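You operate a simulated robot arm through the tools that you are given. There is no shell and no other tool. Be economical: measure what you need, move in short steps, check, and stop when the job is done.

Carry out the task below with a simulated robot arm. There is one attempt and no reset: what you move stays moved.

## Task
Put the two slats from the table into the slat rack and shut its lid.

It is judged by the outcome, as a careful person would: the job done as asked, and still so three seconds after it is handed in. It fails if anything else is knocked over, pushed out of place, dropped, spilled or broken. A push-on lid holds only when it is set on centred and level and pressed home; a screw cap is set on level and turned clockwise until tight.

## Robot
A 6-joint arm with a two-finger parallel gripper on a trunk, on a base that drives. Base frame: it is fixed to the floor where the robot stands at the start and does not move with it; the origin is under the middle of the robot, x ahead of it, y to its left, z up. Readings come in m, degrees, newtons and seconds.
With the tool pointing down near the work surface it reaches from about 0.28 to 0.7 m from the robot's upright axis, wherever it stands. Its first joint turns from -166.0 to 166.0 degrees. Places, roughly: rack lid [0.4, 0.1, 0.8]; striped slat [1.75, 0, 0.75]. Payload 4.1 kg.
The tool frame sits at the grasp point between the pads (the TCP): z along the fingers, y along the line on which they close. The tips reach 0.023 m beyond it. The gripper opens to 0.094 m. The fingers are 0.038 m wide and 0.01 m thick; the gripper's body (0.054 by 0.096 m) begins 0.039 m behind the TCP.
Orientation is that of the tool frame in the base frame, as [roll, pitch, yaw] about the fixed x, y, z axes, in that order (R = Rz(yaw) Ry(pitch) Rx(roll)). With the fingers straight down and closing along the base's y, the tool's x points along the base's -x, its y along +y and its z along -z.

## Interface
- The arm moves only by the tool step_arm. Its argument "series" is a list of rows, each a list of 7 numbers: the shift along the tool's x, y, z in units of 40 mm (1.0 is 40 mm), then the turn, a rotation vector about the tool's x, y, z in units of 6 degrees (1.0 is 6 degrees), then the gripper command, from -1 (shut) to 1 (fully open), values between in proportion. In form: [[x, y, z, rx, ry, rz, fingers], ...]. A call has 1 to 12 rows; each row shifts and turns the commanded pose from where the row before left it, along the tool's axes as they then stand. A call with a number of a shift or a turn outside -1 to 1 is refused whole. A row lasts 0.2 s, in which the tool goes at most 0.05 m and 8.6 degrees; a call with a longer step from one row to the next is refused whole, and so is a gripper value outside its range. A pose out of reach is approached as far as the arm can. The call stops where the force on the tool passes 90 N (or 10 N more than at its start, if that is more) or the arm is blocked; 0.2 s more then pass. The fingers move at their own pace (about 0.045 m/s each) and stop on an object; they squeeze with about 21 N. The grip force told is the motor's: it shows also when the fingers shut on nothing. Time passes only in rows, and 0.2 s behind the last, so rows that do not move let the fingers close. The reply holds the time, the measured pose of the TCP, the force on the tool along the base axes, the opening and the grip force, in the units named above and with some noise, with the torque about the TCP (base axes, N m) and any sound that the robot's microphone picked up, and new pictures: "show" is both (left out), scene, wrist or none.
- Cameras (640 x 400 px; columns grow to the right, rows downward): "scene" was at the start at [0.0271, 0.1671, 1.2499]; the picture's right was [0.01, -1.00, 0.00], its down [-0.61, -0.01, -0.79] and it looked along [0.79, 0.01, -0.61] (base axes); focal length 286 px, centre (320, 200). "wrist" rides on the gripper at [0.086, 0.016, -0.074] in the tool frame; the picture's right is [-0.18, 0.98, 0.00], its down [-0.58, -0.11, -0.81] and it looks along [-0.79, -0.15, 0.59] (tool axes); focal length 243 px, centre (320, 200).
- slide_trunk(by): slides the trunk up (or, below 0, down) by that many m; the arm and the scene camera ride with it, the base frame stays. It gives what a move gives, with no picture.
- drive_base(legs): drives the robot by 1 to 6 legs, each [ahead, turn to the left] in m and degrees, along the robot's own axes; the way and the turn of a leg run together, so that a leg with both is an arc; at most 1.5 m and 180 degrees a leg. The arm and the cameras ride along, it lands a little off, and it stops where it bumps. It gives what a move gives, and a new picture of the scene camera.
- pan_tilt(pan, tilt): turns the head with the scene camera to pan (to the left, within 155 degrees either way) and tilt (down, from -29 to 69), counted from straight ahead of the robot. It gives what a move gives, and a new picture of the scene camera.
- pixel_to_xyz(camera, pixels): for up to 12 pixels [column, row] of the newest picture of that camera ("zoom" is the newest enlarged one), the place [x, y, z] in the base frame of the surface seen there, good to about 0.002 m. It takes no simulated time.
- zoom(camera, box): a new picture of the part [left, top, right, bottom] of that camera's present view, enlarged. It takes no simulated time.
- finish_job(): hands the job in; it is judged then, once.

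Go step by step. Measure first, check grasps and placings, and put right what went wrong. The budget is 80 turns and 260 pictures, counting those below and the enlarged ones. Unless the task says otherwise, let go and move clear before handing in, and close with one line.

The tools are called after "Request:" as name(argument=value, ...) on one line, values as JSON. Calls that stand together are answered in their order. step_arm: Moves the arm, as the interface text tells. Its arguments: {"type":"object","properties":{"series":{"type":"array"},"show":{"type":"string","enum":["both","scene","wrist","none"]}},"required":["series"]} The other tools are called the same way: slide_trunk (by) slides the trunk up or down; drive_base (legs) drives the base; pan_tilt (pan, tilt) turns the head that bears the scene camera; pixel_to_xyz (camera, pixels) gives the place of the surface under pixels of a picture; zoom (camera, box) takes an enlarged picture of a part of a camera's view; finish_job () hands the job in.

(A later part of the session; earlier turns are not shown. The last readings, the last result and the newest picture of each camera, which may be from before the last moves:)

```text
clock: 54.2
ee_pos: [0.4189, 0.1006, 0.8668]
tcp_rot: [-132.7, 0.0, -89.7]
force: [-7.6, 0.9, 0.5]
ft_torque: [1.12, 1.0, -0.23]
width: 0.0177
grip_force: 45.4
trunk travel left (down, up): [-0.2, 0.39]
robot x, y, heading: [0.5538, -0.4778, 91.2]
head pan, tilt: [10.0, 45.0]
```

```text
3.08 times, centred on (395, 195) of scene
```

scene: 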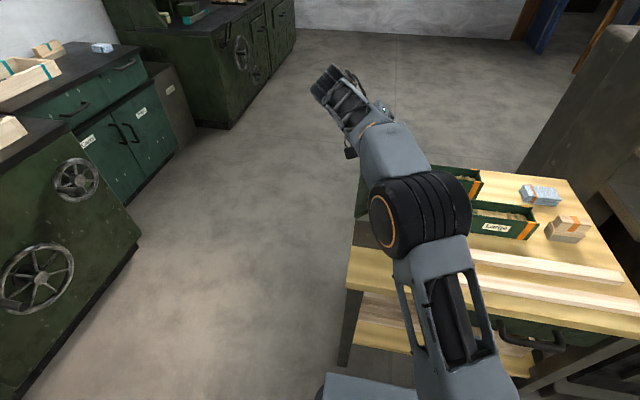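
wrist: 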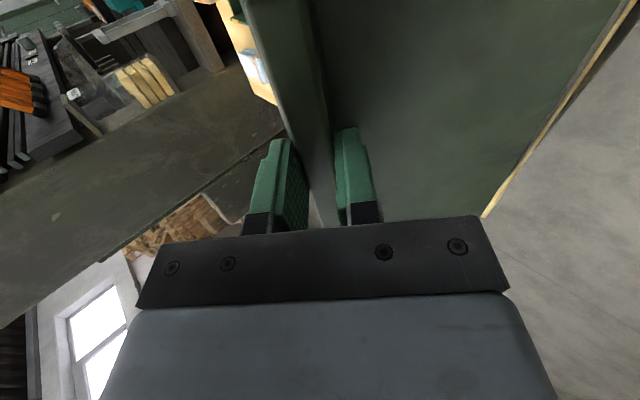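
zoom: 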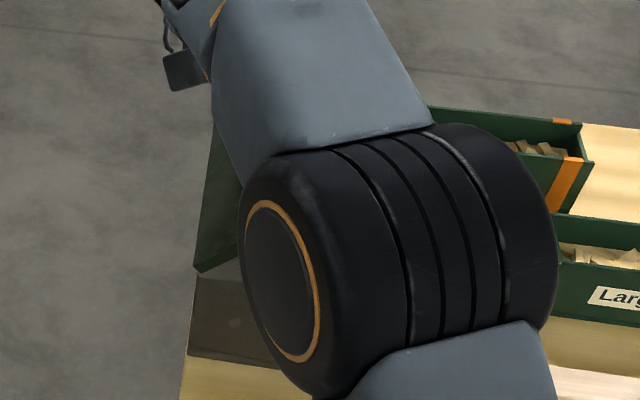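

Request:
step_arm(series=[[0, 0.106, -0.275, 1, 0, 0, -1], [0, 0.106, -0.275, 1, 0, 0, -1], [0, 0.106, -0.275, 1, 0, 0, -1], [0, 0.106, -0.275, 1, 0, 0, -1], [0, 0.106, -0.275, 1, 0, 0, -1]], show="scene")

```text
clock: 55.4
ee_pos: [0.4128, 0.0865, 0.8571]
tcp_rot: [-102.9, 0.7, -89.5]
force: [26.3, 24.3, 51.6]
ft_torque: [-1.7, -0.45, 1.14]
width: 0.0259
grip_force: 45.1
out of reach, approached as far as the arm can: row 3, 4, 5
trunk travel left (down, up): [-0.2, 0.39]
robot x, y, heading: [0.5579, -0.4764, 90.7]
head pan, tilt: [10.0, 45.0]
```

scene: 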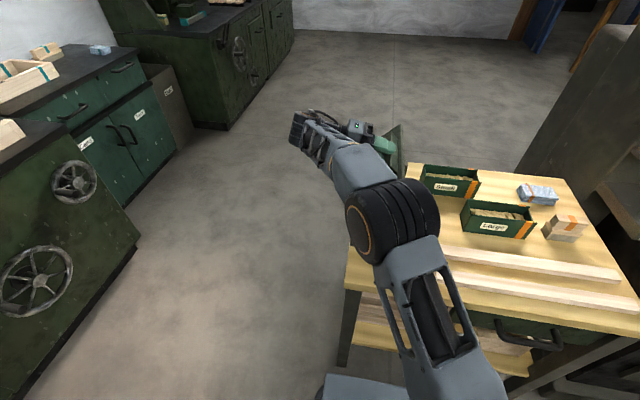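

Reach ran out and the tool turned past the lid (force 50 N). I turn the tool back to relieve this, and will lower the lid and reopen it from the bench's front, where the reach is natural.

Request:
step_arm(series=[[0, 0, 0, -1, 0, 0, -1], [0, 0, 0, -1, 0, 0, -1], [-0.1, 0, 0, -1, 0, 0, -1], [-0.1, 0, 0, -1, 0, 0, -1]], show="both")

```text
clock: 56.5
ee_pos: [0.4142, 0.0886, 0.8661]
tcp_rot: [-126.0, 1.0, -91.0]
force: [14.5, -28.2, 30.1]
ft_torque: [-1.39, -0.13, 0.72]
width: 0.02
grip_force: 44.8
trunk travel left (down, up): [-0.2, 0.39]
robot x, y, heading: [0.5494, -0.4794, 90.9]
head pan, tilt: [10.0, 45.0]
stopped in row 4: the force on the tool passed its limit (the readings are from after the stop); the commanded pose is now the measured one
```

scene: 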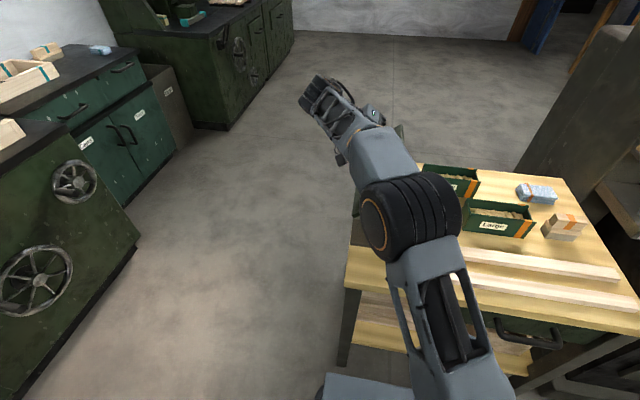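
wrist: 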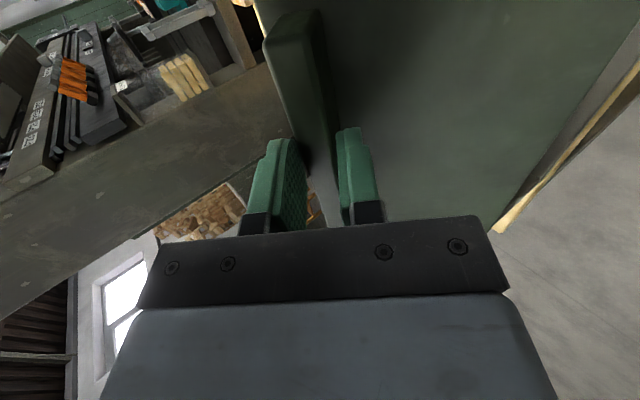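

Request:
pixel_to_xyz(camera="wrist", pixels=[[380, 60], [550, 60], [420, 150], [500, 150], [400, 20], [560, 20], [315, 60], [300, 20]])

```text
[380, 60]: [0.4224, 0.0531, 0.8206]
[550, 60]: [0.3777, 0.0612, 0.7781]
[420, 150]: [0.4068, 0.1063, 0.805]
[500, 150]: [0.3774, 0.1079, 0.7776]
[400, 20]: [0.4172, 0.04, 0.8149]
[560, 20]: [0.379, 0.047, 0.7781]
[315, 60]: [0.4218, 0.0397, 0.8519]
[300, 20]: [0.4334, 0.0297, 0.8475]
```

The lid stands at ~44° while the tool is at 54°; I correct the tool to the lid's angle.

Request:
step_arm(series=[[0, -0.08, 0, -0.8, 0, 0, -1], [0, -0.08, 0, -0.9, 0, 0, -1]], show="wrist")

Request:
pixel_to_xyz(camera="wrist", pixels=[[380, 60], [550, 60], [420, 150], [500, 150]])

```text
clock: 57.1
ee_pos: [0.4182, 0.0888, 0.8683]
tcp_rot: [-136.1, 0.6, -90.9]
force: [19.5, -22.0, 30.6]
ft_torque: [-1.63, -0.59, 0.64]
width: 0.0181
grip_force: 45.3
trunk travel left (down, up): [-0.2, 0.39]
robot x, y, heading: [0.555, -0.4746, 90.7]
head pan, tilt: [10.0, 45.0]
```

wrist: 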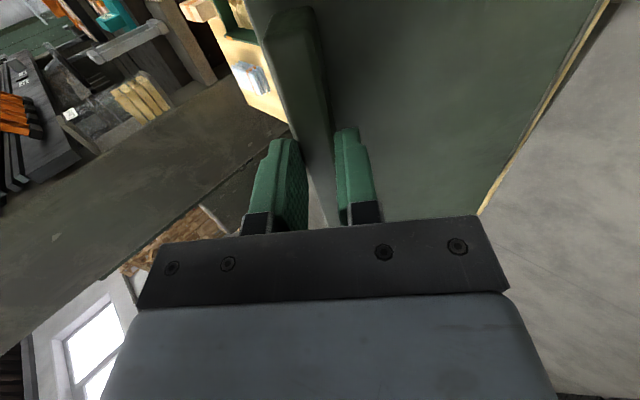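

```text
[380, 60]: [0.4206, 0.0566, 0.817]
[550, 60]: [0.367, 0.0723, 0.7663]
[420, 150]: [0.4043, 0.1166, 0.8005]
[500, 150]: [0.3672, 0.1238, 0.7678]
```

Aligned again (width 0.018). I lower the lid along the reverse arc and let go.

Request:
step_arm(series=[[0.1, -0.2, 0.281, -1, 0, 0, -1], [0, -0.098, 0.281, -1, 0, 0, -1], [0, -0.098, 0.281, -1, 0, 0, -1], [0, -0.098, 0.281, -1, 0, 0, -1], [0, -0.098, 0.281, -1, 0, 0, -1], [0, -0.098, 0.281, -1, 0, 0, -1]], show="wrist")

```text
clock: 58.5
ee_pos: [0.4725, 0.088, 0.8195]
tcp_rot: [-172.2, 0.7, -90.6]
force: [15.4, 2.3, 2.5]
ft_torque: [-0.84, -0.69, 1.66]
width: 0.0181
grip_force: 45.4
trunk travel left (down, up): [-0.2, 0.39]
robot x, y, heading: [0.5512, -0.4781, 90.5]
head pan, tilt: [10.0, 45.0]
```

wrist: 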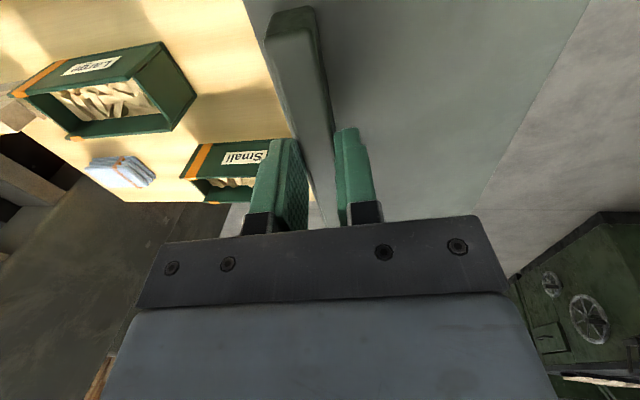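

Request:
step_arm(series=[[0, -0.098, 0.281, -1, 0, 0, -1], [0, -0.03, 0.06, -0.3, 0, 0, -1], [0, 0, 0, 0, 0, 0, 0.3], [0, 0, 0, 0, 0, 0, 0.3], [0, 0, -0.5, 0, 0, 0, 0.3], [0, 0, -1, 0, 0, 0, 0.3], [0.5, 0, -1, 0, 0, 0, 0.3], [0.5, 0, -1, 0, 0, 0, 0.3], [0.5, 0, -1, 0, 0, 0, 0.3], [0.5, 0, -1, 0, 0, 0, 0.3]], show="wrist")

Request:
drive_base(legs=[[-0.25, 0], [0, 90], [0.65, 0], [0, -90], [0.72, 0], [0, -90]])

```text
clock: 60.7
ee_pos: [0.4775, 0.0054, 1.0273]
tcp_rot: [179.9, 0.5, -90.7]
force: [-0.3, 0.0, 0.4]
ft_torque: [0.03, 0.0, -0.02]
width: 0.0613
grip_force: 0.0
trunk travel left (down, up): [-0.2, 0.39]
robot x, y, heading: [0.5539, -0.4783, 90.6]
head pan, tilt: [10.0, 45.0]
```

wrist: 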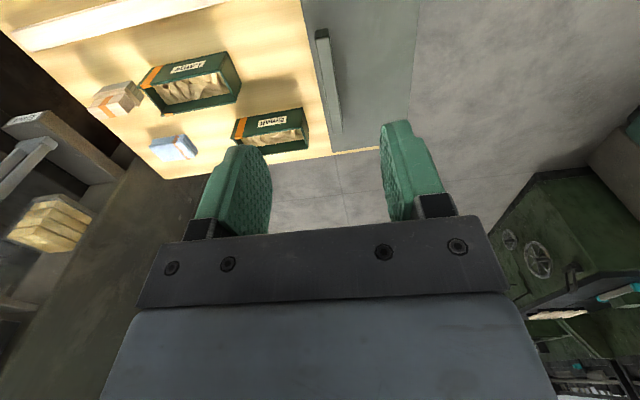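

```text
clock: 80.7
ee_pos: [0.3832, 0.0508, 1.0271]
tcp_rot: [-180.0, 0.6, 179.9]
force: [0.4, 0.3, -0.3]
ft_torque: [0.01, -0.02, 0.01]
width: 0.0611
grip_force: 0.1
trunk travel left (down, up): [-0.2, 0.39]
robot x, y, heading: [-0.0951, -0.0279, 1.2]
head pan, tilt: [10.0, 45.0]
```

scene: 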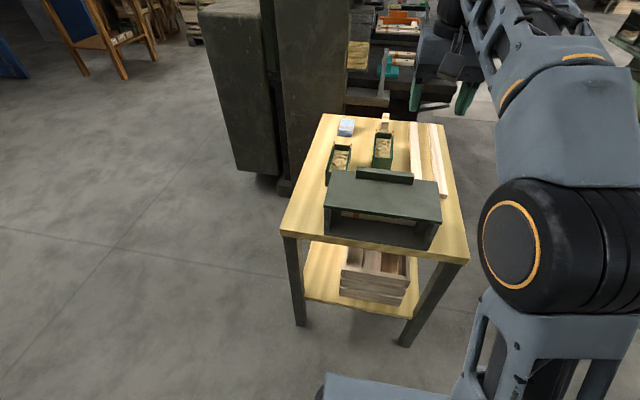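

Back in front of the bench. I back off slightly and turn the gripper a quarter so it closes along x.

Request:
drive_base(legs=[[-0.05, -1.2]])

Request:
step_arm(series=[[0, 0, 0, 0, 0, -1, 0.2], [0, 0, 0, 0, 0, -1, 0.2], [0, 0, 0, 0, 0, -1, 0.2], [0, 0, 0, 0, 0, -1, 0.2], [0, 0, 0, 0, 0, -1, 0.2], [0, 0, 0, 0, 0, -1, 0.2], [0, 0, 0, 0, 0, -1, 0.2], [0, 0, 0, 0, 0, -1, 0.2], [0, 0, 0, 0, 0, -1, 0.2], [0, 0, 0, 0, 0, -1, 0.2], [0, 0, 0, 0, 0, -1, 0.2], [0, 0, 0, 0, 0, -1, 0.2]], show="none")

Request:
step_arm(series=[[0, 0, 0, 0, 0, -1, 0.2], [0, 0, 0, 0, 0, -1, 0.2], [0, 0, 0, 0, 0, -1, 0.2], [0, 0, 0.5, 0, 0, 0, 0.2], [0, 0, 1, 0, 0, 0, 0.2], [0, 0, 1, 0, 0, 0, 0.2], [0, 0, 1, 0, 0, 0, 0.2]], show="both")

```text
clock: 81.6
ee_pos: [0.3345, 0.0398, 1.0284]
tcp_rot: [-180.0, 0.7, 178.7]
force: [0.2, -0.2, 0.2]
ft_torque: [0.0, 0.02, 0.0]
width: 0.061
grip_force: 0.0
trunk travel left (down, up): [-0.2, 0.39]
robot x, y, heading: [-0.1479, -0.0293, -0.1]
head pan, tilt: [10.0, 45.0]
```

scene: 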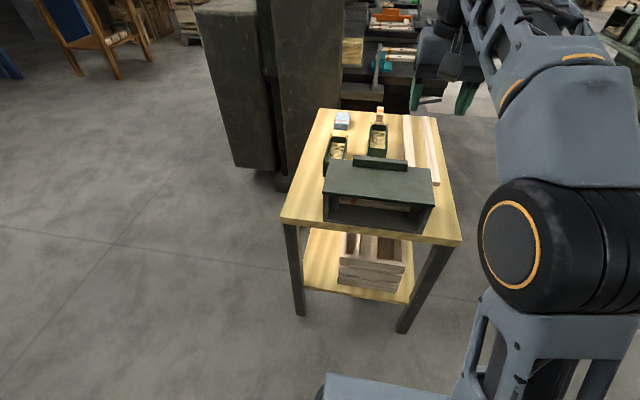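

```text
clock: 84.2
ee_pos: [0.3345, 0.0417, 1.0273]
tcp_rot: [-179.4, 0.3, -109.2]
force: [-0.5, -0.1, -0.1]
ft_torque: [-0.03, 0.0, -0.01]
width: 0.0561
grip_force: 0.0
trunk travel left (down, up): [-0.2, 0.39]
robot x, y, heading: [-0.1482, -0.0289, 0.4]
head pan, tilt: [10.0, 45.0]
```

```text
clock: 85.8
ee_pos: [0.3358, 0.0393, 0.8884]
tcp_rot: [-179.5, 0.0, -91.3]
force: [0.7, 0.7, 0.3]
ft_torque: [0.03, -0.01, -0.05]
width: 0.0565
grip_force: 0.3
trunk travel left (down, up): [-0.2, 0.39]
robot x, y, heading: [-0.1465, -0.0268, -0.2]
head pan, tilt: [10.0, 45.0]
```

scene: 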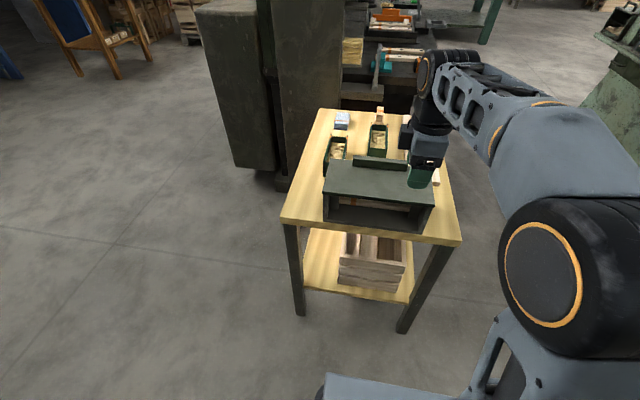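
wrist: 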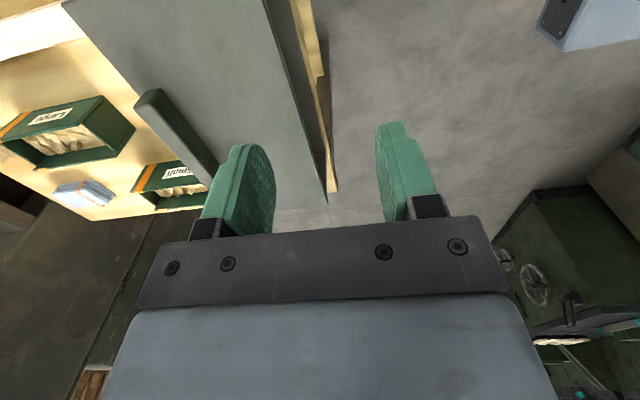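

Request:
step_arm(series=[[-0.4, -0.9, 0, 0, 0, -0.22, 0.2], [-0.4, -0.9, 0, 0, 0, 0, 0.2], [-0.4, -0.9, 0, 0, 0, 0, 0.2], [-0.32, -0.88, 0, 0, 0, 0, 0.2], [0, 0, 0.8, 0, 0, 0, 0.2], [0, 0, 0.6, 0, 0, 0, 0.2]], show="both")

Request:
pixel_to_xyz(camera="wrist", pixels=[[310, 130], [325, 130], [300, 130]])

```text
clock: 87.2
ee_pos: [0.4808, 0.0998, 0.8337]
tcp_rot: [-179.4, 0.1, -90.0]
force: [0.4, -0.5, -1.1]
ft_torque: [0.02, -0.02, -0.02]
width: 0.0561
grip_force: 0.0
trunk travel left (down, up): [-0.2, 0.39]
robot x, y, heading: [-0.1461, -0.0289, -0.2]
head pan, tilt: [10.0, 45.0]
```

scene: 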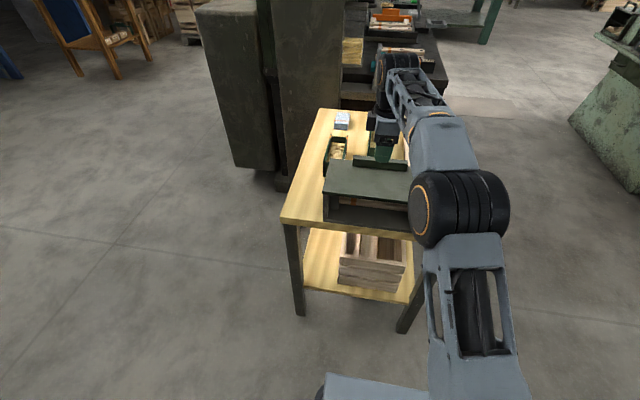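
wrist: 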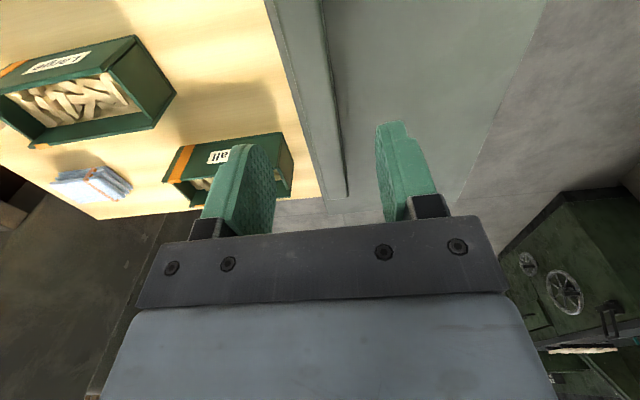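

```text
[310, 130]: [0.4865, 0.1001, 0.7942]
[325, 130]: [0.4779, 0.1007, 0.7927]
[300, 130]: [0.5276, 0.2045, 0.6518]
```

The bar lies between the fingers. Lower, close, and start the arc.

Request:
step_arm(series=[[0, 0.02, 0.5, -0.1, 0, 0, 0.2], [0, 0, 0.39, 0, 0, 0, 0.2], [0, 0, 0, 0, 0, 0, -1], [0, 0, 0, 0, 0, 0, -1], [0, 0, 0, 0, 0, 0, -1], [0, 0.106, -0.275, 1, 0, 0, -1], [0, 0.106, -0.275, 1, 0, 0, -1], [0, 0.106, -0.275, 1, 0, 0, -1]], show="scene")

```text
clock: 89.0
ee_pos: [0.4632, 0.0996, 0.8273]
tcp_rot: [-162.1, 0.0, -90.0]
force: [-12.6, -1.8, -10.6]
ft_torque: [0.27, 0.1, 0.13]
width: 0.018
grip_force: 45.0
trunk travel left (down, up): [-0.2, 0.39]
robot x, y, heading: [-0.1492, -0.0284, 0.4]
head pan, tilt: [10.0, 45.0]
```

scene: 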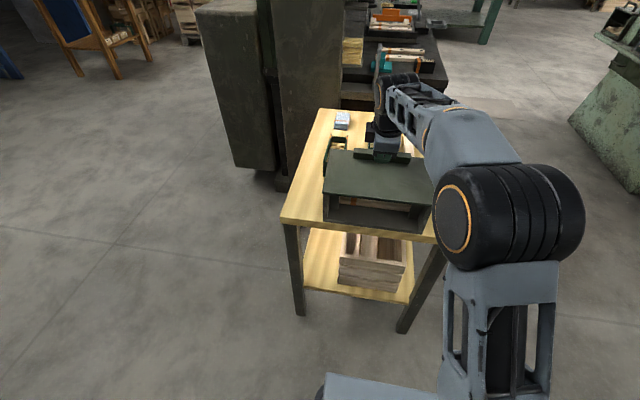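

Request:
step_arm(series=[[0, 0.09, -0.275, 1, 0, 0, -1], [0, 0.1, -0.275, 1, 0, 0, -1], [0, 0.106, -0.275, 1, 0, 0, -1], [0, 0.106, -0.275, 1, 0, 0, -1], [0, 0.106, -0.275, 1, 0, 0, -1]], show="scene")

```text
clock: 90.2
ee_pos: [0.4181, 0.1005, 0.8644]
tcp_rot: [-132.3, -0.1, -90.1]
force: [-18.5, 0.9, -13.8]
ft_torque: [-0.46, 1.36, -0.68]
width: 0.0184
grip_force: 45.3
trunk travel left (down, up): [-0.2, 0.39]
robot x, y, heading: [-0.1496, -0.027, 0.1]
head pan, tilt: [10.0, 45.0]
```

scene: 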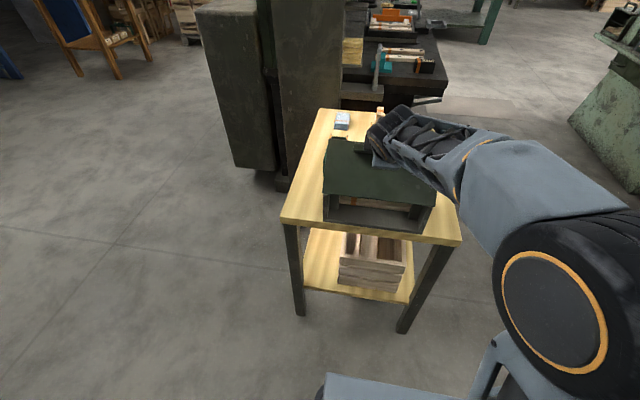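

Request:
step_arm(series=[[0, 0.15, -0.27, 1, 0, 0, -1], [0, 0.14, -0.27, 1, 0, 0, -1], [0, 0.12, -0.275, 1, 0, 0, -1]], show="scene")

```text
clock: 91.0
ee_pos: [0.3831, 0.1003, 0.8742]
tcp_rot: [-113.7, 0.2, -90.0]
force: [-5.5, 1.3, 9.4]
ft_torque: [-0.42, 0.91, -0.38]
width: 0.018
grip_force: 45.0
trunk travel left (down, up): [-0.2, 0.39]
robot x, y, heading: [-0.1457, -0.0327, 0.0]
head pan, tilt: [10.0, 45.0]
```

scene: 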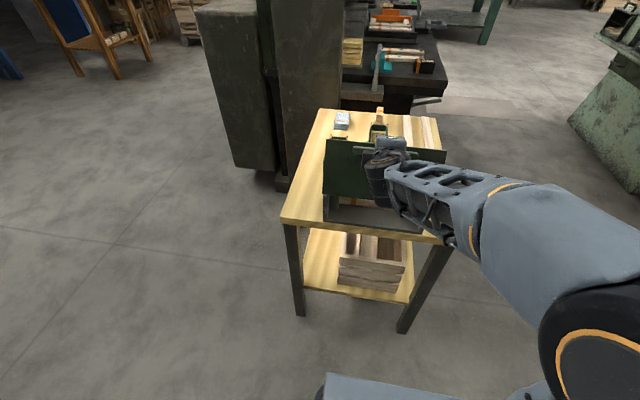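

Lid now at ~66°, forces small. Continue.

Request:
step_arm(series=[[0, 0.106, -0.275, 1, 0, 0, -1], [0, 0.106, -0.275, 1, 0, 0, -1], [0, 0.106, -0.275, 1, 0, 0, -1]], show="scene")

```text
clock: 91.8
ee_pos: [0.3476, 0.1011, 0.8739]
tcp_rot: [-95.4, 0.0, -90.0]
force: [-6.6, 6.2, 26.4]
ft_torque: [-0.45, 0.39, -1.11]
width: 0.0183
grip_force: 44.7
trunk travel left (down, up): [-0.2, 0.39]
robot x, y, heading: [-0.1493, -0.0255, -0.3]
head pan, tilt: [10.0, 45.0]
```

scene: 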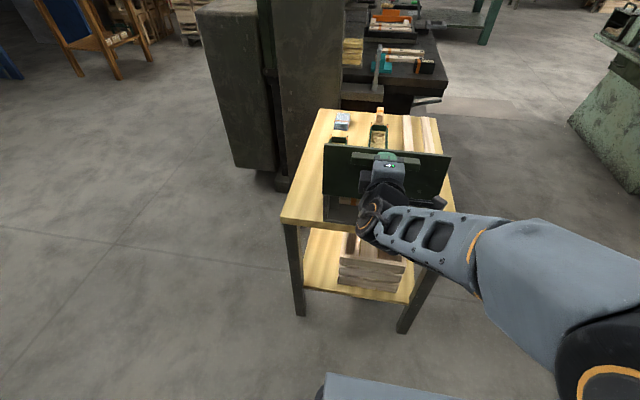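

Request:
step_arm(series=[[0, 0.04, -0.275, 1, 0, 0, -1], [0, 0.09, -0.275, 1, 0, 0, -1], [0, 0.1, -0.275, 1, 0, 0, -1]], show="scene")

```text
clock: 92.6
ee_pos: [0.3131, 0.1016, 0.8614]
tcp_rot: [-77.7, 0.0, -89.9]
force: [-15.1, 8.1, 19.6]
ft_torque: [0.12, 0.48, -0.58]
width: 0.0185
grip_force: 45.2
trunk travel left (down, up): [-0.2, 0.39]
robot x, y, heading: [-0.1479, -0.0328, -0.0]
head pan, tilt: [10.0, 45.0]
```

scene: 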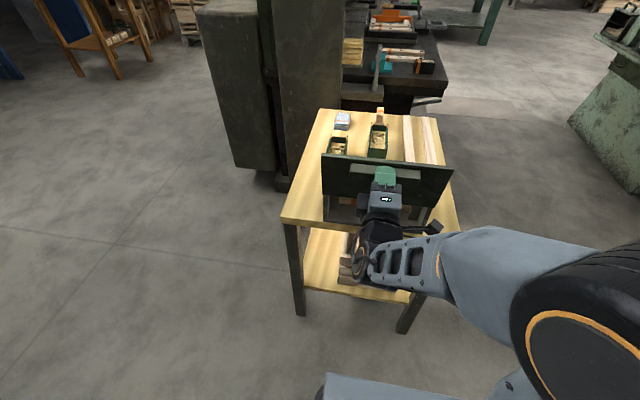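

Request:
step_arm(series=[[0, 0.08, -0.275, 1, 0, 0, -1]], show="scene")

Request:
zoom(camera="scene", box=[270, 100, 470, 260])

```text
clock: 93.0
ee_pos: [0.3036, 0.1009, 0.8551]
tcp_rot: [-71.9, 0.0, -89.9]
force: [-16.2, 9.3, 18.2]
ft_torque: [0.12, 0.49, -0.28]
width: 0.0184
grip_force: 44.7
trunk travel left (down, up): [-0.2, 0.39]
robot x, y, heading: [-0.1494, -0.0314, -0.1]
head pan, tilt: [10.0, 45.0]
```

scene: 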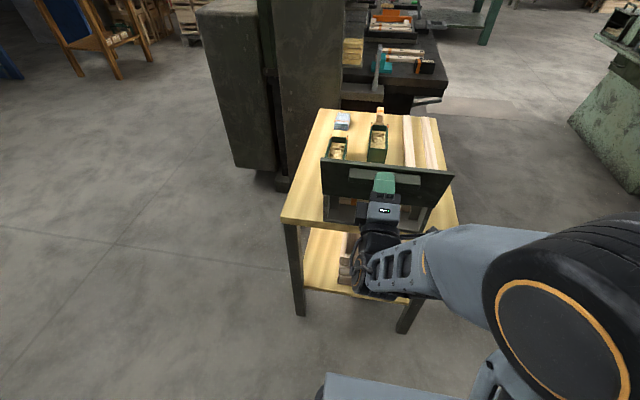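

```text
2.50 times, centred on (370, 180) of scene
```

zoom: 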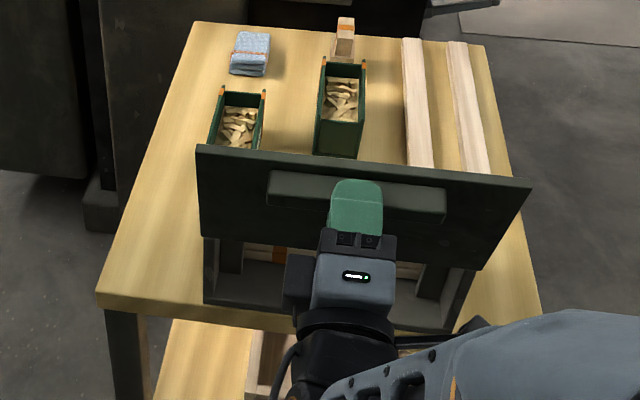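

Lid is ~108° open. I open the fingers a little to see if it stays by itself.

Request:
step_arm(series=[[0, 0, 0, 0, 0, 0, -0.3], [0, 0, 0, 0, 0, 0, -0.3]], show="scene")

Request:
zoom(camera="scene", box=[270, 100, 470, 260])

Request:
pixel_to_xyz(camera="zoom", pixels=[[230, 170], [230, 225], [480, 200], [470, 250]])

```text
clock: 93.6
ee_pos: [0.3052, 0.1003, 0.8544]
tcp_rot: [-72.1, 0.0, -90.0]
force: [0.0, 0.2, 0.0]
ft_torque: [0.04, 0.02, 0.02]
width: 0.033
grip_force: 0.1
trunk travel left (down, up): [-0.2, 0.39]
robot x, y, heading: [-0.1457, -0.0299, -0.1]
head pan, tilt: [10.0, 45.0]
```

scene: 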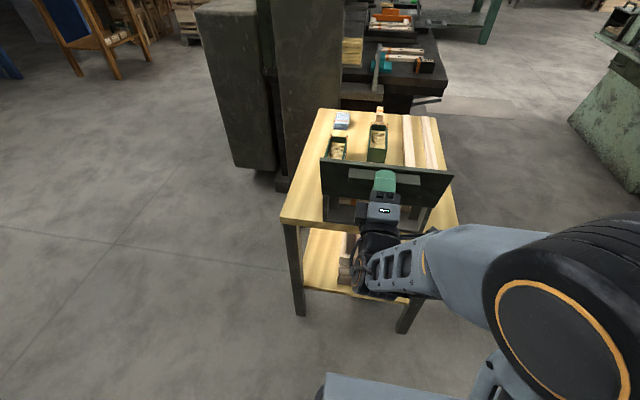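

```text
2.50 times, centred on (370, 180) of scene
```

zoom: 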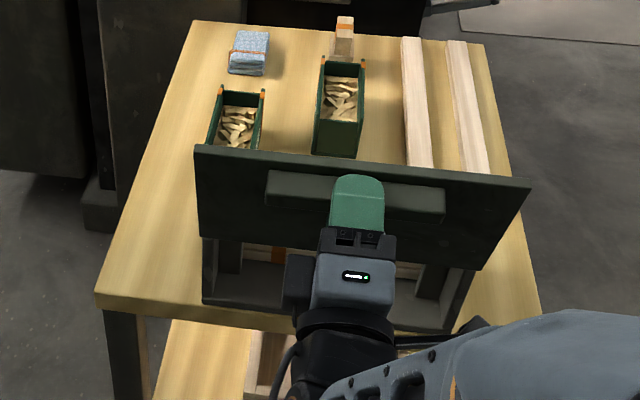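

```text
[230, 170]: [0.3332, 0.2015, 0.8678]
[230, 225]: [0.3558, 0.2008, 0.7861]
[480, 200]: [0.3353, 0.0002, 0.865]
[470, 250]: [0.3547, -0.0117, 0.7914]
```

The lid stays at ~105° with no contact force. I withdraw the fingers backwards, then raise and straighten the tool.

Request:
step_arm(series=[[0, 0, -0.5, 0, 0, 0, 0.0], [0, 0, -0.7, 0, 0, 0, 0.0], [0, -0.5, 0, -0.5, 0, 0, 0.0], [0, -0.8, 0, -1, 0, 0, 0.0], [0, -0.9, 0, -1, 0, 0, 0.0], [0, -0.9, 0, -1, 0, 0, 0.0]], show="scene")

```text
clock: 95.0
ee_pos: [0.2679, 0.1229, 0.9648]
tcp_rot: [-93.1, 0.0, -89.9]
force: [-0.3, 0.0, 0.8]
ft_torque: [0.02, 0.0, -0.03]
width: 0.0468
grip_force: 0.0
out of reach, approached as far as the arm can: row 1, 2, 3
trunk travel left (down, up): [-0.2, 0.39]
robot x, y, heading: [-0.1462, -0.0286, 0.0]
head pan, tilt: [10.0, 45.0]
```

scene: 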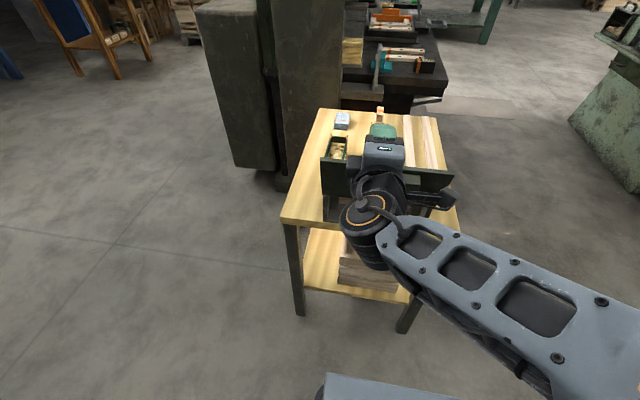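

Request:
step_arm(series=[[0, -0.8, 0, -1, 0, 0, 0], [0, -0.8, 0, -1, 0, 0, 0], [0, 0, 0, -1, 0, 0, 0], [0, 0, 0, -1, 0, 0, 0], [0, 0, 0, -1, 0, 0, 0], [0, 0, 0, -1, 0, 0, 0], [0, 0, 0, -1, 0, 0, 0], [0, 0, 0, -1, 0, 0, 0], [0, 0, 0, -1, 0, 0, 0], [0, 0, 0, -1, 0, 0, 0], [0, 0, 0, -1, 0, 0, 0], [0, 0, 0, -1, 0, 0, 0]], show="none")

Request:
step_arm(series=[[0, 0, 0, -1, 0, 0, 0], [0, 0, 0, -1, 0, 0, 0], [0, 0, 0, -0.48, 0, 0, 0], [0, 0, 0, 0, 0, 1, 0], [0, 0, 0, 0, 0, 1, 0], [0, 0, 0, 0, 0, 1, 0], [0, 0, 0, 0, 0, 1, 0], [0, 0, 0, 0, 0, 1, 0], [0, 0, 0, 0, 0, 1, 0], [0, 0, 0, 0, 0, 1, 0], [0, 0, 0, 0, 0, 1, 0], [0, 0, 0, 0, 0, 1, 0]], show="none")

Request:
step_arm(series=[[0, 0, 0, 0, 0, 1, 0], [0, 0, 0, 0, 0, 1, 0], [0, 0, 0, 0, 0, 1, 0], [0, 0, 0, 0, 0, 1, 0], [0, 0, 0, 0, 0, 1, 0], [0, 0, 0, 0, 0, 1, 0]], show="both")

```text
clock: 97.6
ee_pos: [0.2741, 0.1204, 1.0284]
tcp_rot: [-165.1, 0.0, -90.0]
force: [0.9, -0.1, -0.1]
ft_torque: [0.01, 0.01, 0.0]
width: 0.0468
grip_force: 0.1
trunk travel left (down, up): [-0.2, 0.39]
robot x, y, heading: [-0.1524, -0.0296, -0.1]
head pan, tilt: [10.0, 45.0]
```

```text
clock: 100.2
ee_pos: [0.2736, 0.1211, 1.0296]
tcp_rot: [-179.9, 0.1, -144.0]
force: [-0.2, 1.2, 0.8]
ft_torque: [-0.03, -0.02, -0.03]
width: 0.0468
grip_force: 0.1
trunk travel left (down, up): [-0.2, 0.39]
robot x, y, heading: [-0.1485, -0.0299, 0.1]
head pan, tilt: [10.0, 45.0]
```

```text
clock: 101.6
ee_pos: [0.2751, 0.1216, 1.0293]
tcp_rot: [179.9, 0.1, 179.8]
force: [0.8, -0.9, -0.8]
ft_torque: [0.0, 0.0, 0.05]
width: 0.0468
grip_force: 0.0
trunk travel left (down, up): [-0.2, 0.39]
robot x, y, heading: [-0.1511, -0.0284, 0.2]
head pan, tilt: [10.0, 45.0]
```

scene: 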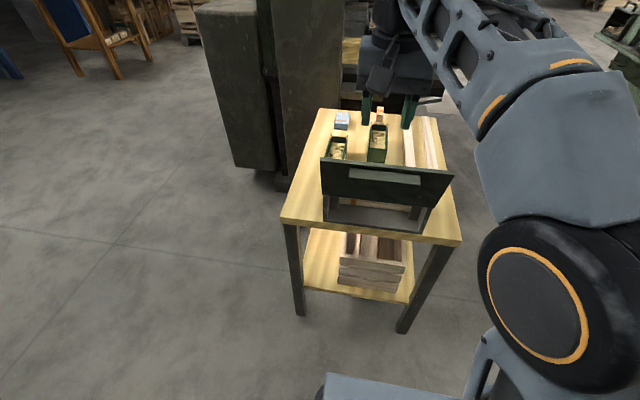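
wrist: 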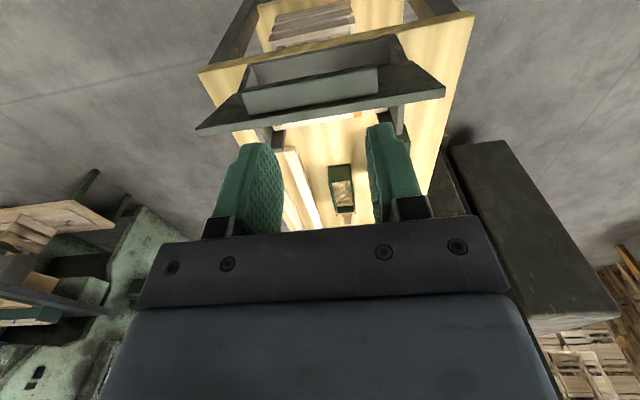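

Lid stays open. Now I drive to the machine bed to fetch the slats.

Request:
drive_base(legs=[[0, -90], [0.62, 0], [0, 90], [1.53, 0], [0, 90], [0.11, 0]])

Request:
pan_tilt(pan=15, tilt=45)

Request:
zoom(camera="scene", box=[0, 80, 320, 280])

```text
refused: 1.53 is not a number from -1.5 to 1.5
```

```text
clock: 102.3
ee_pos: [0.2752, 0.1219, 1.0281]
tcp_rot: [180.0, 0.1, 179.9]
force: [0.5, 0.5, 0.5]
ft_torque: [0.02, 0.02, -0.03]
width: 0.0469
grip_force: 0.0
trunk travel left (down, up): [-0.2, 0.39]
robot x, y, heading: [-0.1489, -0.0302, 0.2]
head pan, tilt: [15.0, 45.0]
```

scene: 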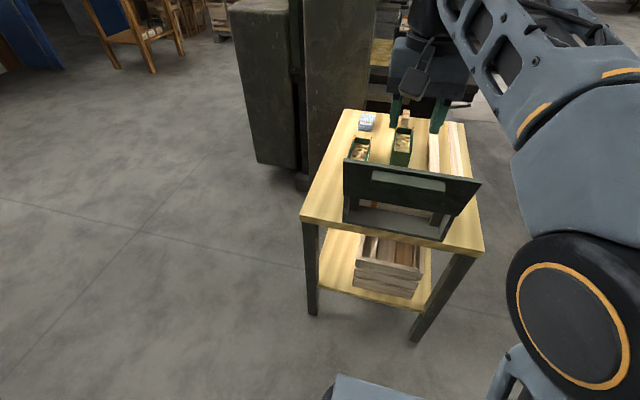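

```text
2.00 times, centred on (160, 180) of scene
```

zoom: 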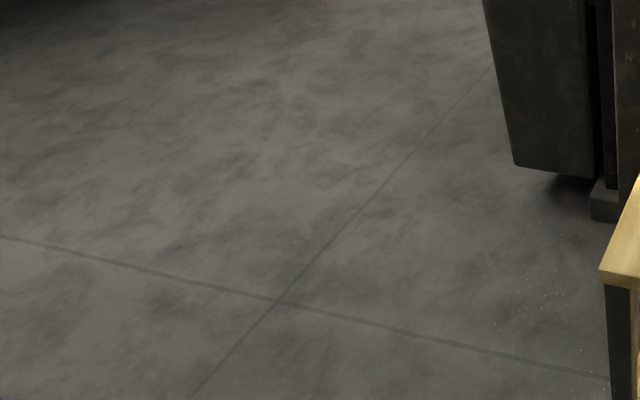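

The drive was refused for one leg over 1.5 m; I repeat it with 1.5.

Request:
drive_base(legs=[[0, -90], [0.62, 0], [0, 90], [1.5, 0], [0, 90], [0.11, 0]])

Request:
zoom(camera="scene", box=[0, 60, 320, 260])

```text
clock: 125.0
ee_pos: [1.1836, -0.0978, 1.0285]
tcp_rot: [179.9, 0.1, -88.6]
force: [-0.5, -0.3, -0.1]
ft_torque: [-0.02, 0.01, -0.01]
width: 0.0467
grip_force: 0.1
trunk travel left (down, up): [-0.2, 0.39]
robot x, y, heading: [1.3454, -0.5156, 91.6]
head pan, tilt: [15.0, 45.0]
```

scene: 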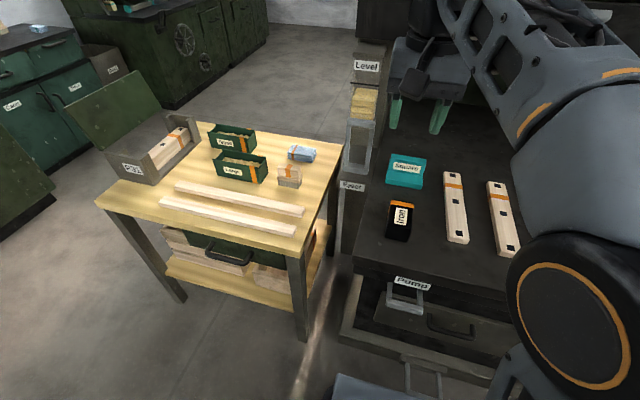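

```text
2.00 times, centred on (160, 160) of scene
```

zoom: 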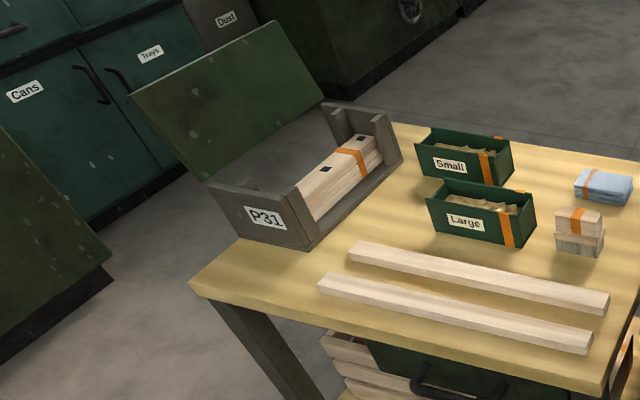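

Request:
zoom(camera="scene", box=[90, 95, 220, 190])

Request:
pixel_to_xyz(camera="zoom", pixels=[[370, 295], [410, 315], [470, 185], [515, 195], [440, 250], [340, 250], [400, 215], [300, 345], [160, 270], [490, 100], [590, 170], [380, 300]])

```text
4.21 times, centred on (155, 142) of scene
```

zoom: 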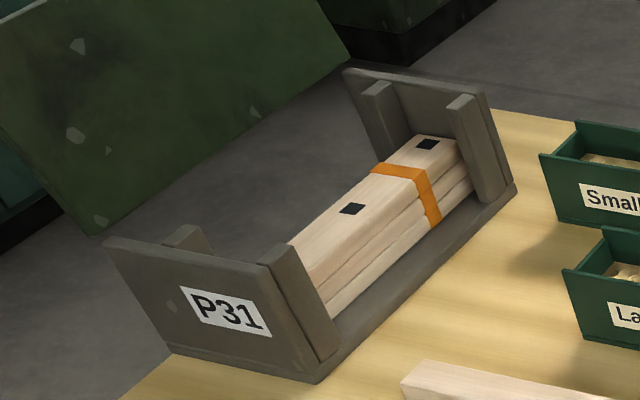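

```text
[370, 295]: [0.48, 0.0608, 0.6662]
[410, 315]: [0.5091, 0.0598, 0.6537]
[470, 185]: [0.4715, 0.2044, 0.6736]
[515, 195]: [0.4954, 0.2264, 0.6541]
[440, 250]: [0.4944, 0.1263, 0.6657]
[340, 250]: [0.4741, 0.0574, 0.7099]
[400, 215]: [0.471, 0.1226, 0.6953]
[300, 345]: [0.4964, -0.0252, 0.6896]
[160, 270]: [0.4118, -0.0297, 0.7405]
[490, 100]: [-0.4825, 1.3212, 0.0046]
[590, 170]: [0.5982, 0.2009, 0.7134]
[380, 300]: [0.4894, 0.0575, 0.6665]
```

The rack holds a central stack of three slats between corner posts, top at z≈0.715; the two new ones go on top. I move above slat A at (1.326, 0.02).

Request:
step_arm(series=[[-0.7, -0.8, 0, 0, 0, 0.23, 0.3], [-0.8, -0.9, 0, 0, 0, 0, 0.3], [-0.8, -0.93, 0, 0, 0, 0, 0.3], [-0.7, -0.93, 0, 0, 0, 0, 0.3], [0, 0, 1, 0, 0, 0, 0.3], [0, 0, 1, 0, 0, 0, 0.3], [0, 0, 1, 0, 0, 0, 0.3], [0, 0, 0.8, 0, 0, 0, 0.3]])

Request:
pixel_to_xyz(camera="wrist", pixels=[[290, 100], [340, 100], [315, 60], [320, 140], [300, 30]])

```text
clock: 126.8
ee_pos: [1.3259, 0.019, 0.8718]
tcp_rot: [179.9, 0.2, -90.0]
force: [0.3, -0.1, -0.2]
ft_torque: [0.02, -0.02, 0.03]
width: 0.0608
grip_force: 0.1
out of reach, approached as far as the arm can: row 4
trunk travel left (down, up): [-0.2, 0.39]
robot x, y, heading: [1.3423, -0.518, 91.2]
head pan, tilt: [15.0, 45.0]
```

scene: 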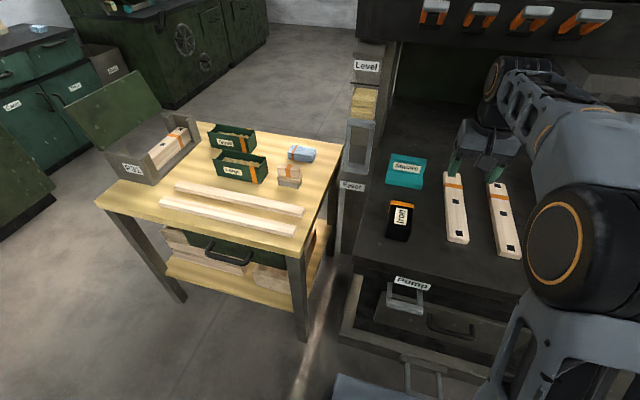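
wrist: 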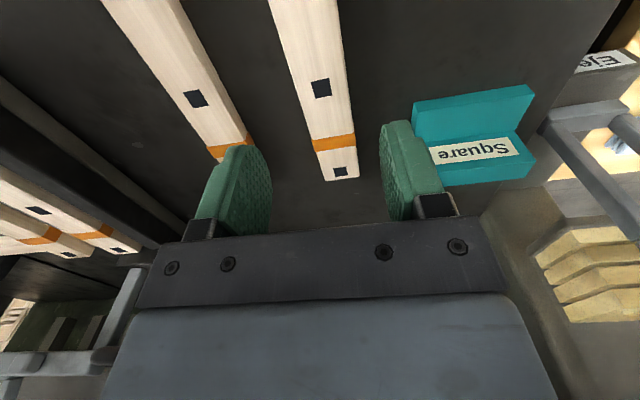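

```text
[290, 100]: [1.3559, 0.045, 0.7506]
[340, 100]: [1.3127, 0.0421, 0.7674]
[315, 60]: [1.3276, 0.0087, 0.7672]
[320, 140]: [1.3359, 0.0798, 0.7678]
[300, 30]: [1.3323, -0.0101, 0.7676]
```

Request:
zoom(camera="wrist", box=[240, 0, 400, 190])

Request:
pixel_to_xyz(camera="wrist", pixels=[[284, 40], [342, 40], [301, 100], [350, 100], [314, 150], [355, 150], [317, 178], [358, 175]])

```text
2.11 times, centred on (320, 95) of wrist
```

zoom: 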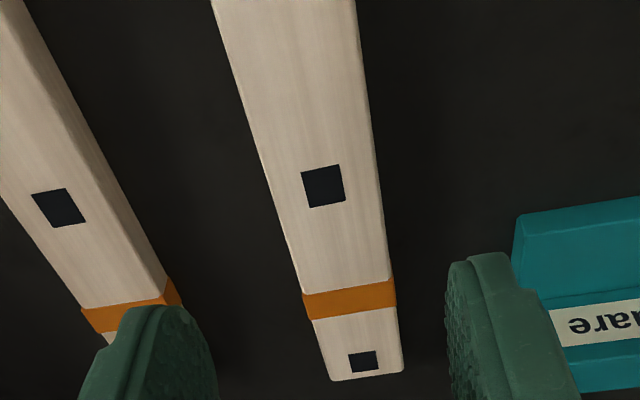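

```text
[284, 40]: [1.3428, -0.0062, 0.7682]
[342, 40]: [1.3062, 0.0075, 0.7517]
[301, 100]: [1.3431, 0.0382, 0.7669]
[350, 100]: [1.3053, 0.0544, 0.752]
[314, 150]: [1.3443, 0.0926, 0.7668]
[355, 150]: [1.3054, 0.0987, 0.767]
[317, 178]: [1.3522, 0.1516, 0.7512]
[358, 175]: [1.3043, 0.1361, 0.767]
```

Slat A is centred at x=1.3245, straight along y. I descend, close and lift.

Request:
step_arm(series=[[0, 0.035, 0.8, 0, 0, 0, 0.3], [0, 0, 0.8, 0, 0, 0, 0.3], [0, 0, 0.68, 0, 0, 0, 0.3], [0, 0, 0, 0, 0, 0, -1], [0, 0, 0, 0, 0, 0, -1], [0, 0, 0, 0, 0, 0, -1], [0, 0, -0.4, 0, 0, 0, -1], [0, 0, -0.8, 0, 0, 0, -1], [0, 0, -1, 0, 0, 0, -1], [0, 0, -1, 0, 0, 0, -1], [0, 0, -1, 0, 0, 0, -1], [0, 0, -1, 0, 0, 0, -1]])

```text
clock: 129.4
ee_pos: [1.3225, 0.0199, 0.9877]
tcp_rot: [180.0, 0.0, -90.0]
force: [0.0, 0.0, -0.8]
ft_torque: [-0.01, 0.06, -0.01]
width: 0.0002
grip_force: 21.3
trunk travel left (down, up): [-0.2, 0.39]
robot x, y, heading: [1.3434, -0.5163, 91.5]
head pan, tilt: [15.0, 45.0]
```

scene: 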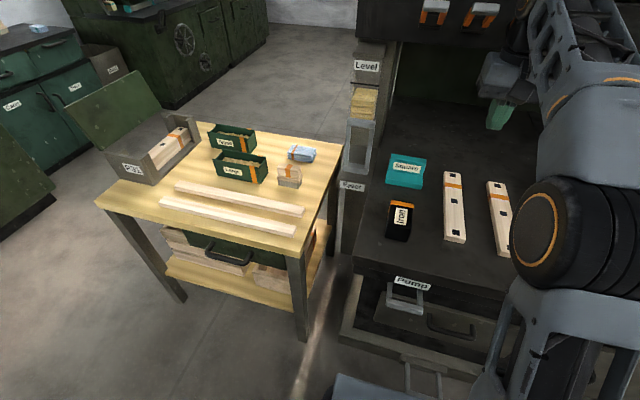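
wrist: 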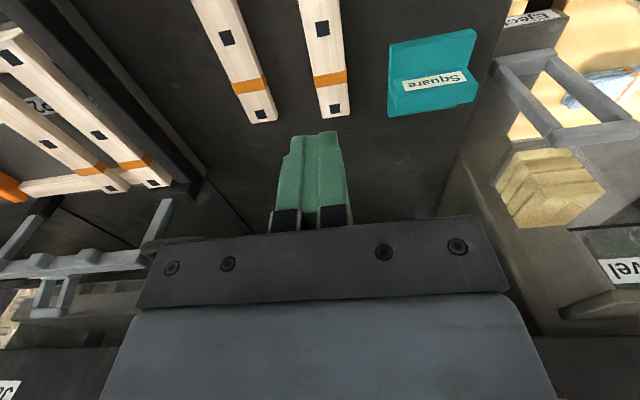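

The fingers slipped off (width 0); the rounded tips need to go deeper. I recheck the slat's place and go lower.

Request:
pixel_to_xyz(camera="wrist", pixels=[[310, 40], [342, 40], [316, 80], [346, 80], [333, 112], [328, 20]])

Request:
step_arm(series=[[0, 0, 1, 0, 0, 0, 0.2], [0, 0, 1, 0, 0, 0, 0.2], [0, 0, 1, 0, 0, 0, 0.2], [0, 0, 1, 0, 0, 0, 0.2], [0, -0.05, 0.8, 0, 0, 0, 0.2], [0, 0, 0.42, 0, 0, 0, 0.2], [0, 0, 0, 0, 0, 0, 0.2]], show="both")

```text
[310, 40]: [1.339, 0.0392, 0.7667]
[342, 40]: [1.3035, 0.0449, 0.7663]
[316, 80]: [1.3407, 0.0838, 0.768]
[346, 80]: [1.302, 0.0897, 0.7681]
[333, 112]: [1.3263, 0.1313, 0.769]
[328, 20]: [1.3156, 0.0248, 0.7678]
```

```text
clock: 131.0
ee_pos: [1.3269, 0.0202, 0.7772]
tcp_rot: [-180.0, 0.1, -90.0]
force: [1.0, 0.2, -0.3]
ft_torque: [0.02, -0.02, 0.0]
width: 0.0562
grip_force: 0.1
trunk travel left (down, up): [-0.2, 0.39]
robot x, y, heading: [1.3433, -0.5141, 91.3]
head pan, tilt: [15.0, 45.0]
```

scene: 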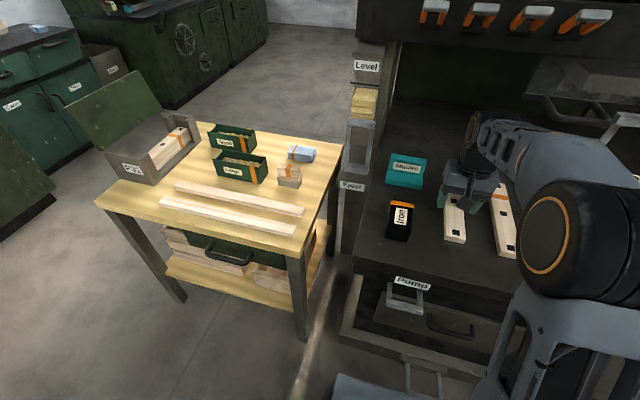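
wrist: 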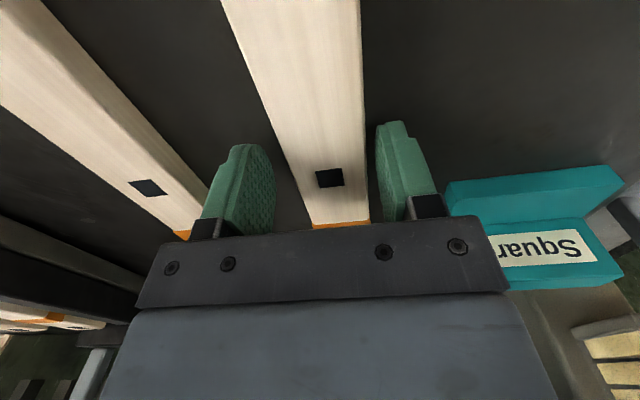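

Request:
step_arm(series=[[0, 0.1, 0.02, 0, 0, 0, 0.2], [0, 0, 0, 0, 0, 0, -1], [0, 0, 0, 0, 0, 0, -1], [0, 0, 0, 0, 0, 0, -1], [0, 0, 0, 0, 0, 0, -1]], show="wrist")

```text
clock: 132.2
ee_pos: [1.3223, 0.0193, 0.7791]
tcp_rot: [-180.0, 0.1, -90.0]
force: [0.2, 0.2, 0.4]
ft_torque: [0.05, -0.04, -0.02]
width: 0.0394
grip_force: 21.2
trunk travel left (down, up): [-0.2, 0.39]
robot x, y, heading: [1.3459, -0.5138, 91.3]
head pan, tilt: [15.0, 45.0]
```

wrist: 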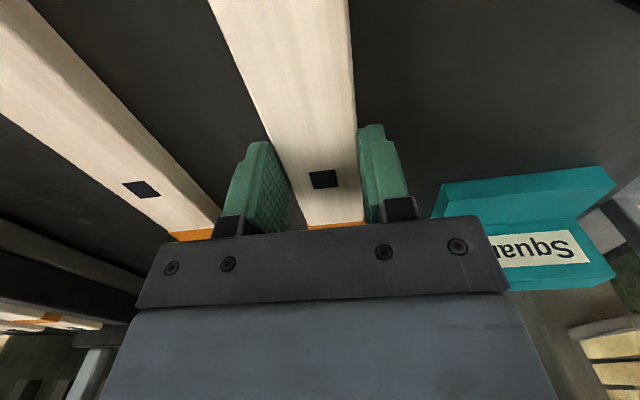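

Held now (width 0.0394). I lift gently and check.

Request:
step_arm(series=[[0, 0, -0.1, 0, 0, 0, -1], [0, 0, -0.2, 0, 0, 0, -1], [0, 0, -0.3, 0, 0, 0, -1], [0, 0, -0.5, 0, 0, 0, -1], [0, 0, 0, 0, 0, 0, -1]], show="both")

```text
clock: 133.4
ee_pos: [1.322, 0.0203, 0.8228]
tcp_rot: [-179.9, 0.1, -90.0]
force: [1.1, 0.6, -0.7]
ft_torque: [-0.02, 0.01, 0.01]
width: 0.0391
grip_force: 20.4
trunk travel left (down, up): [-0.2, 0.39]
robot x, y, heading: [1.3431, -0.5209, 91.3]
head pan, tilt: [15.0, 45.0]
```

scene: 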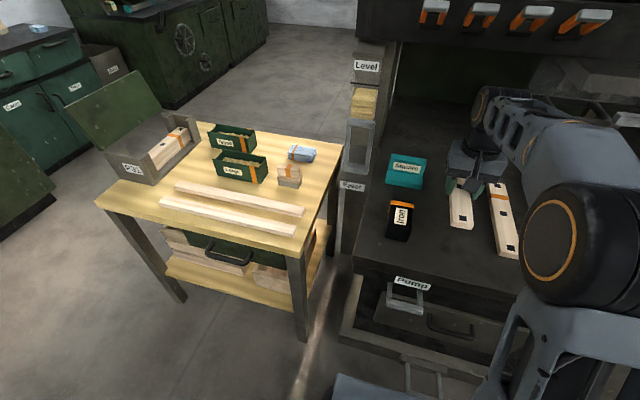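
wrist: 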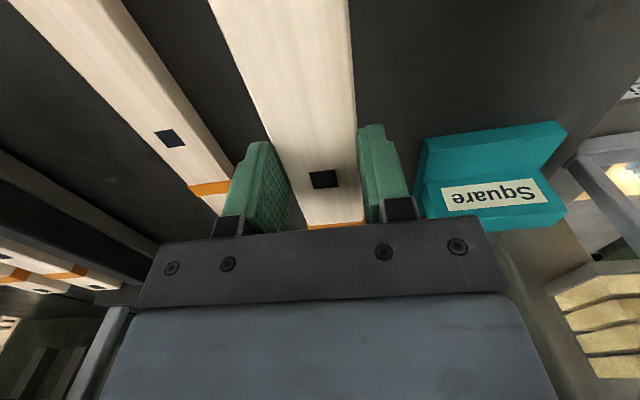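

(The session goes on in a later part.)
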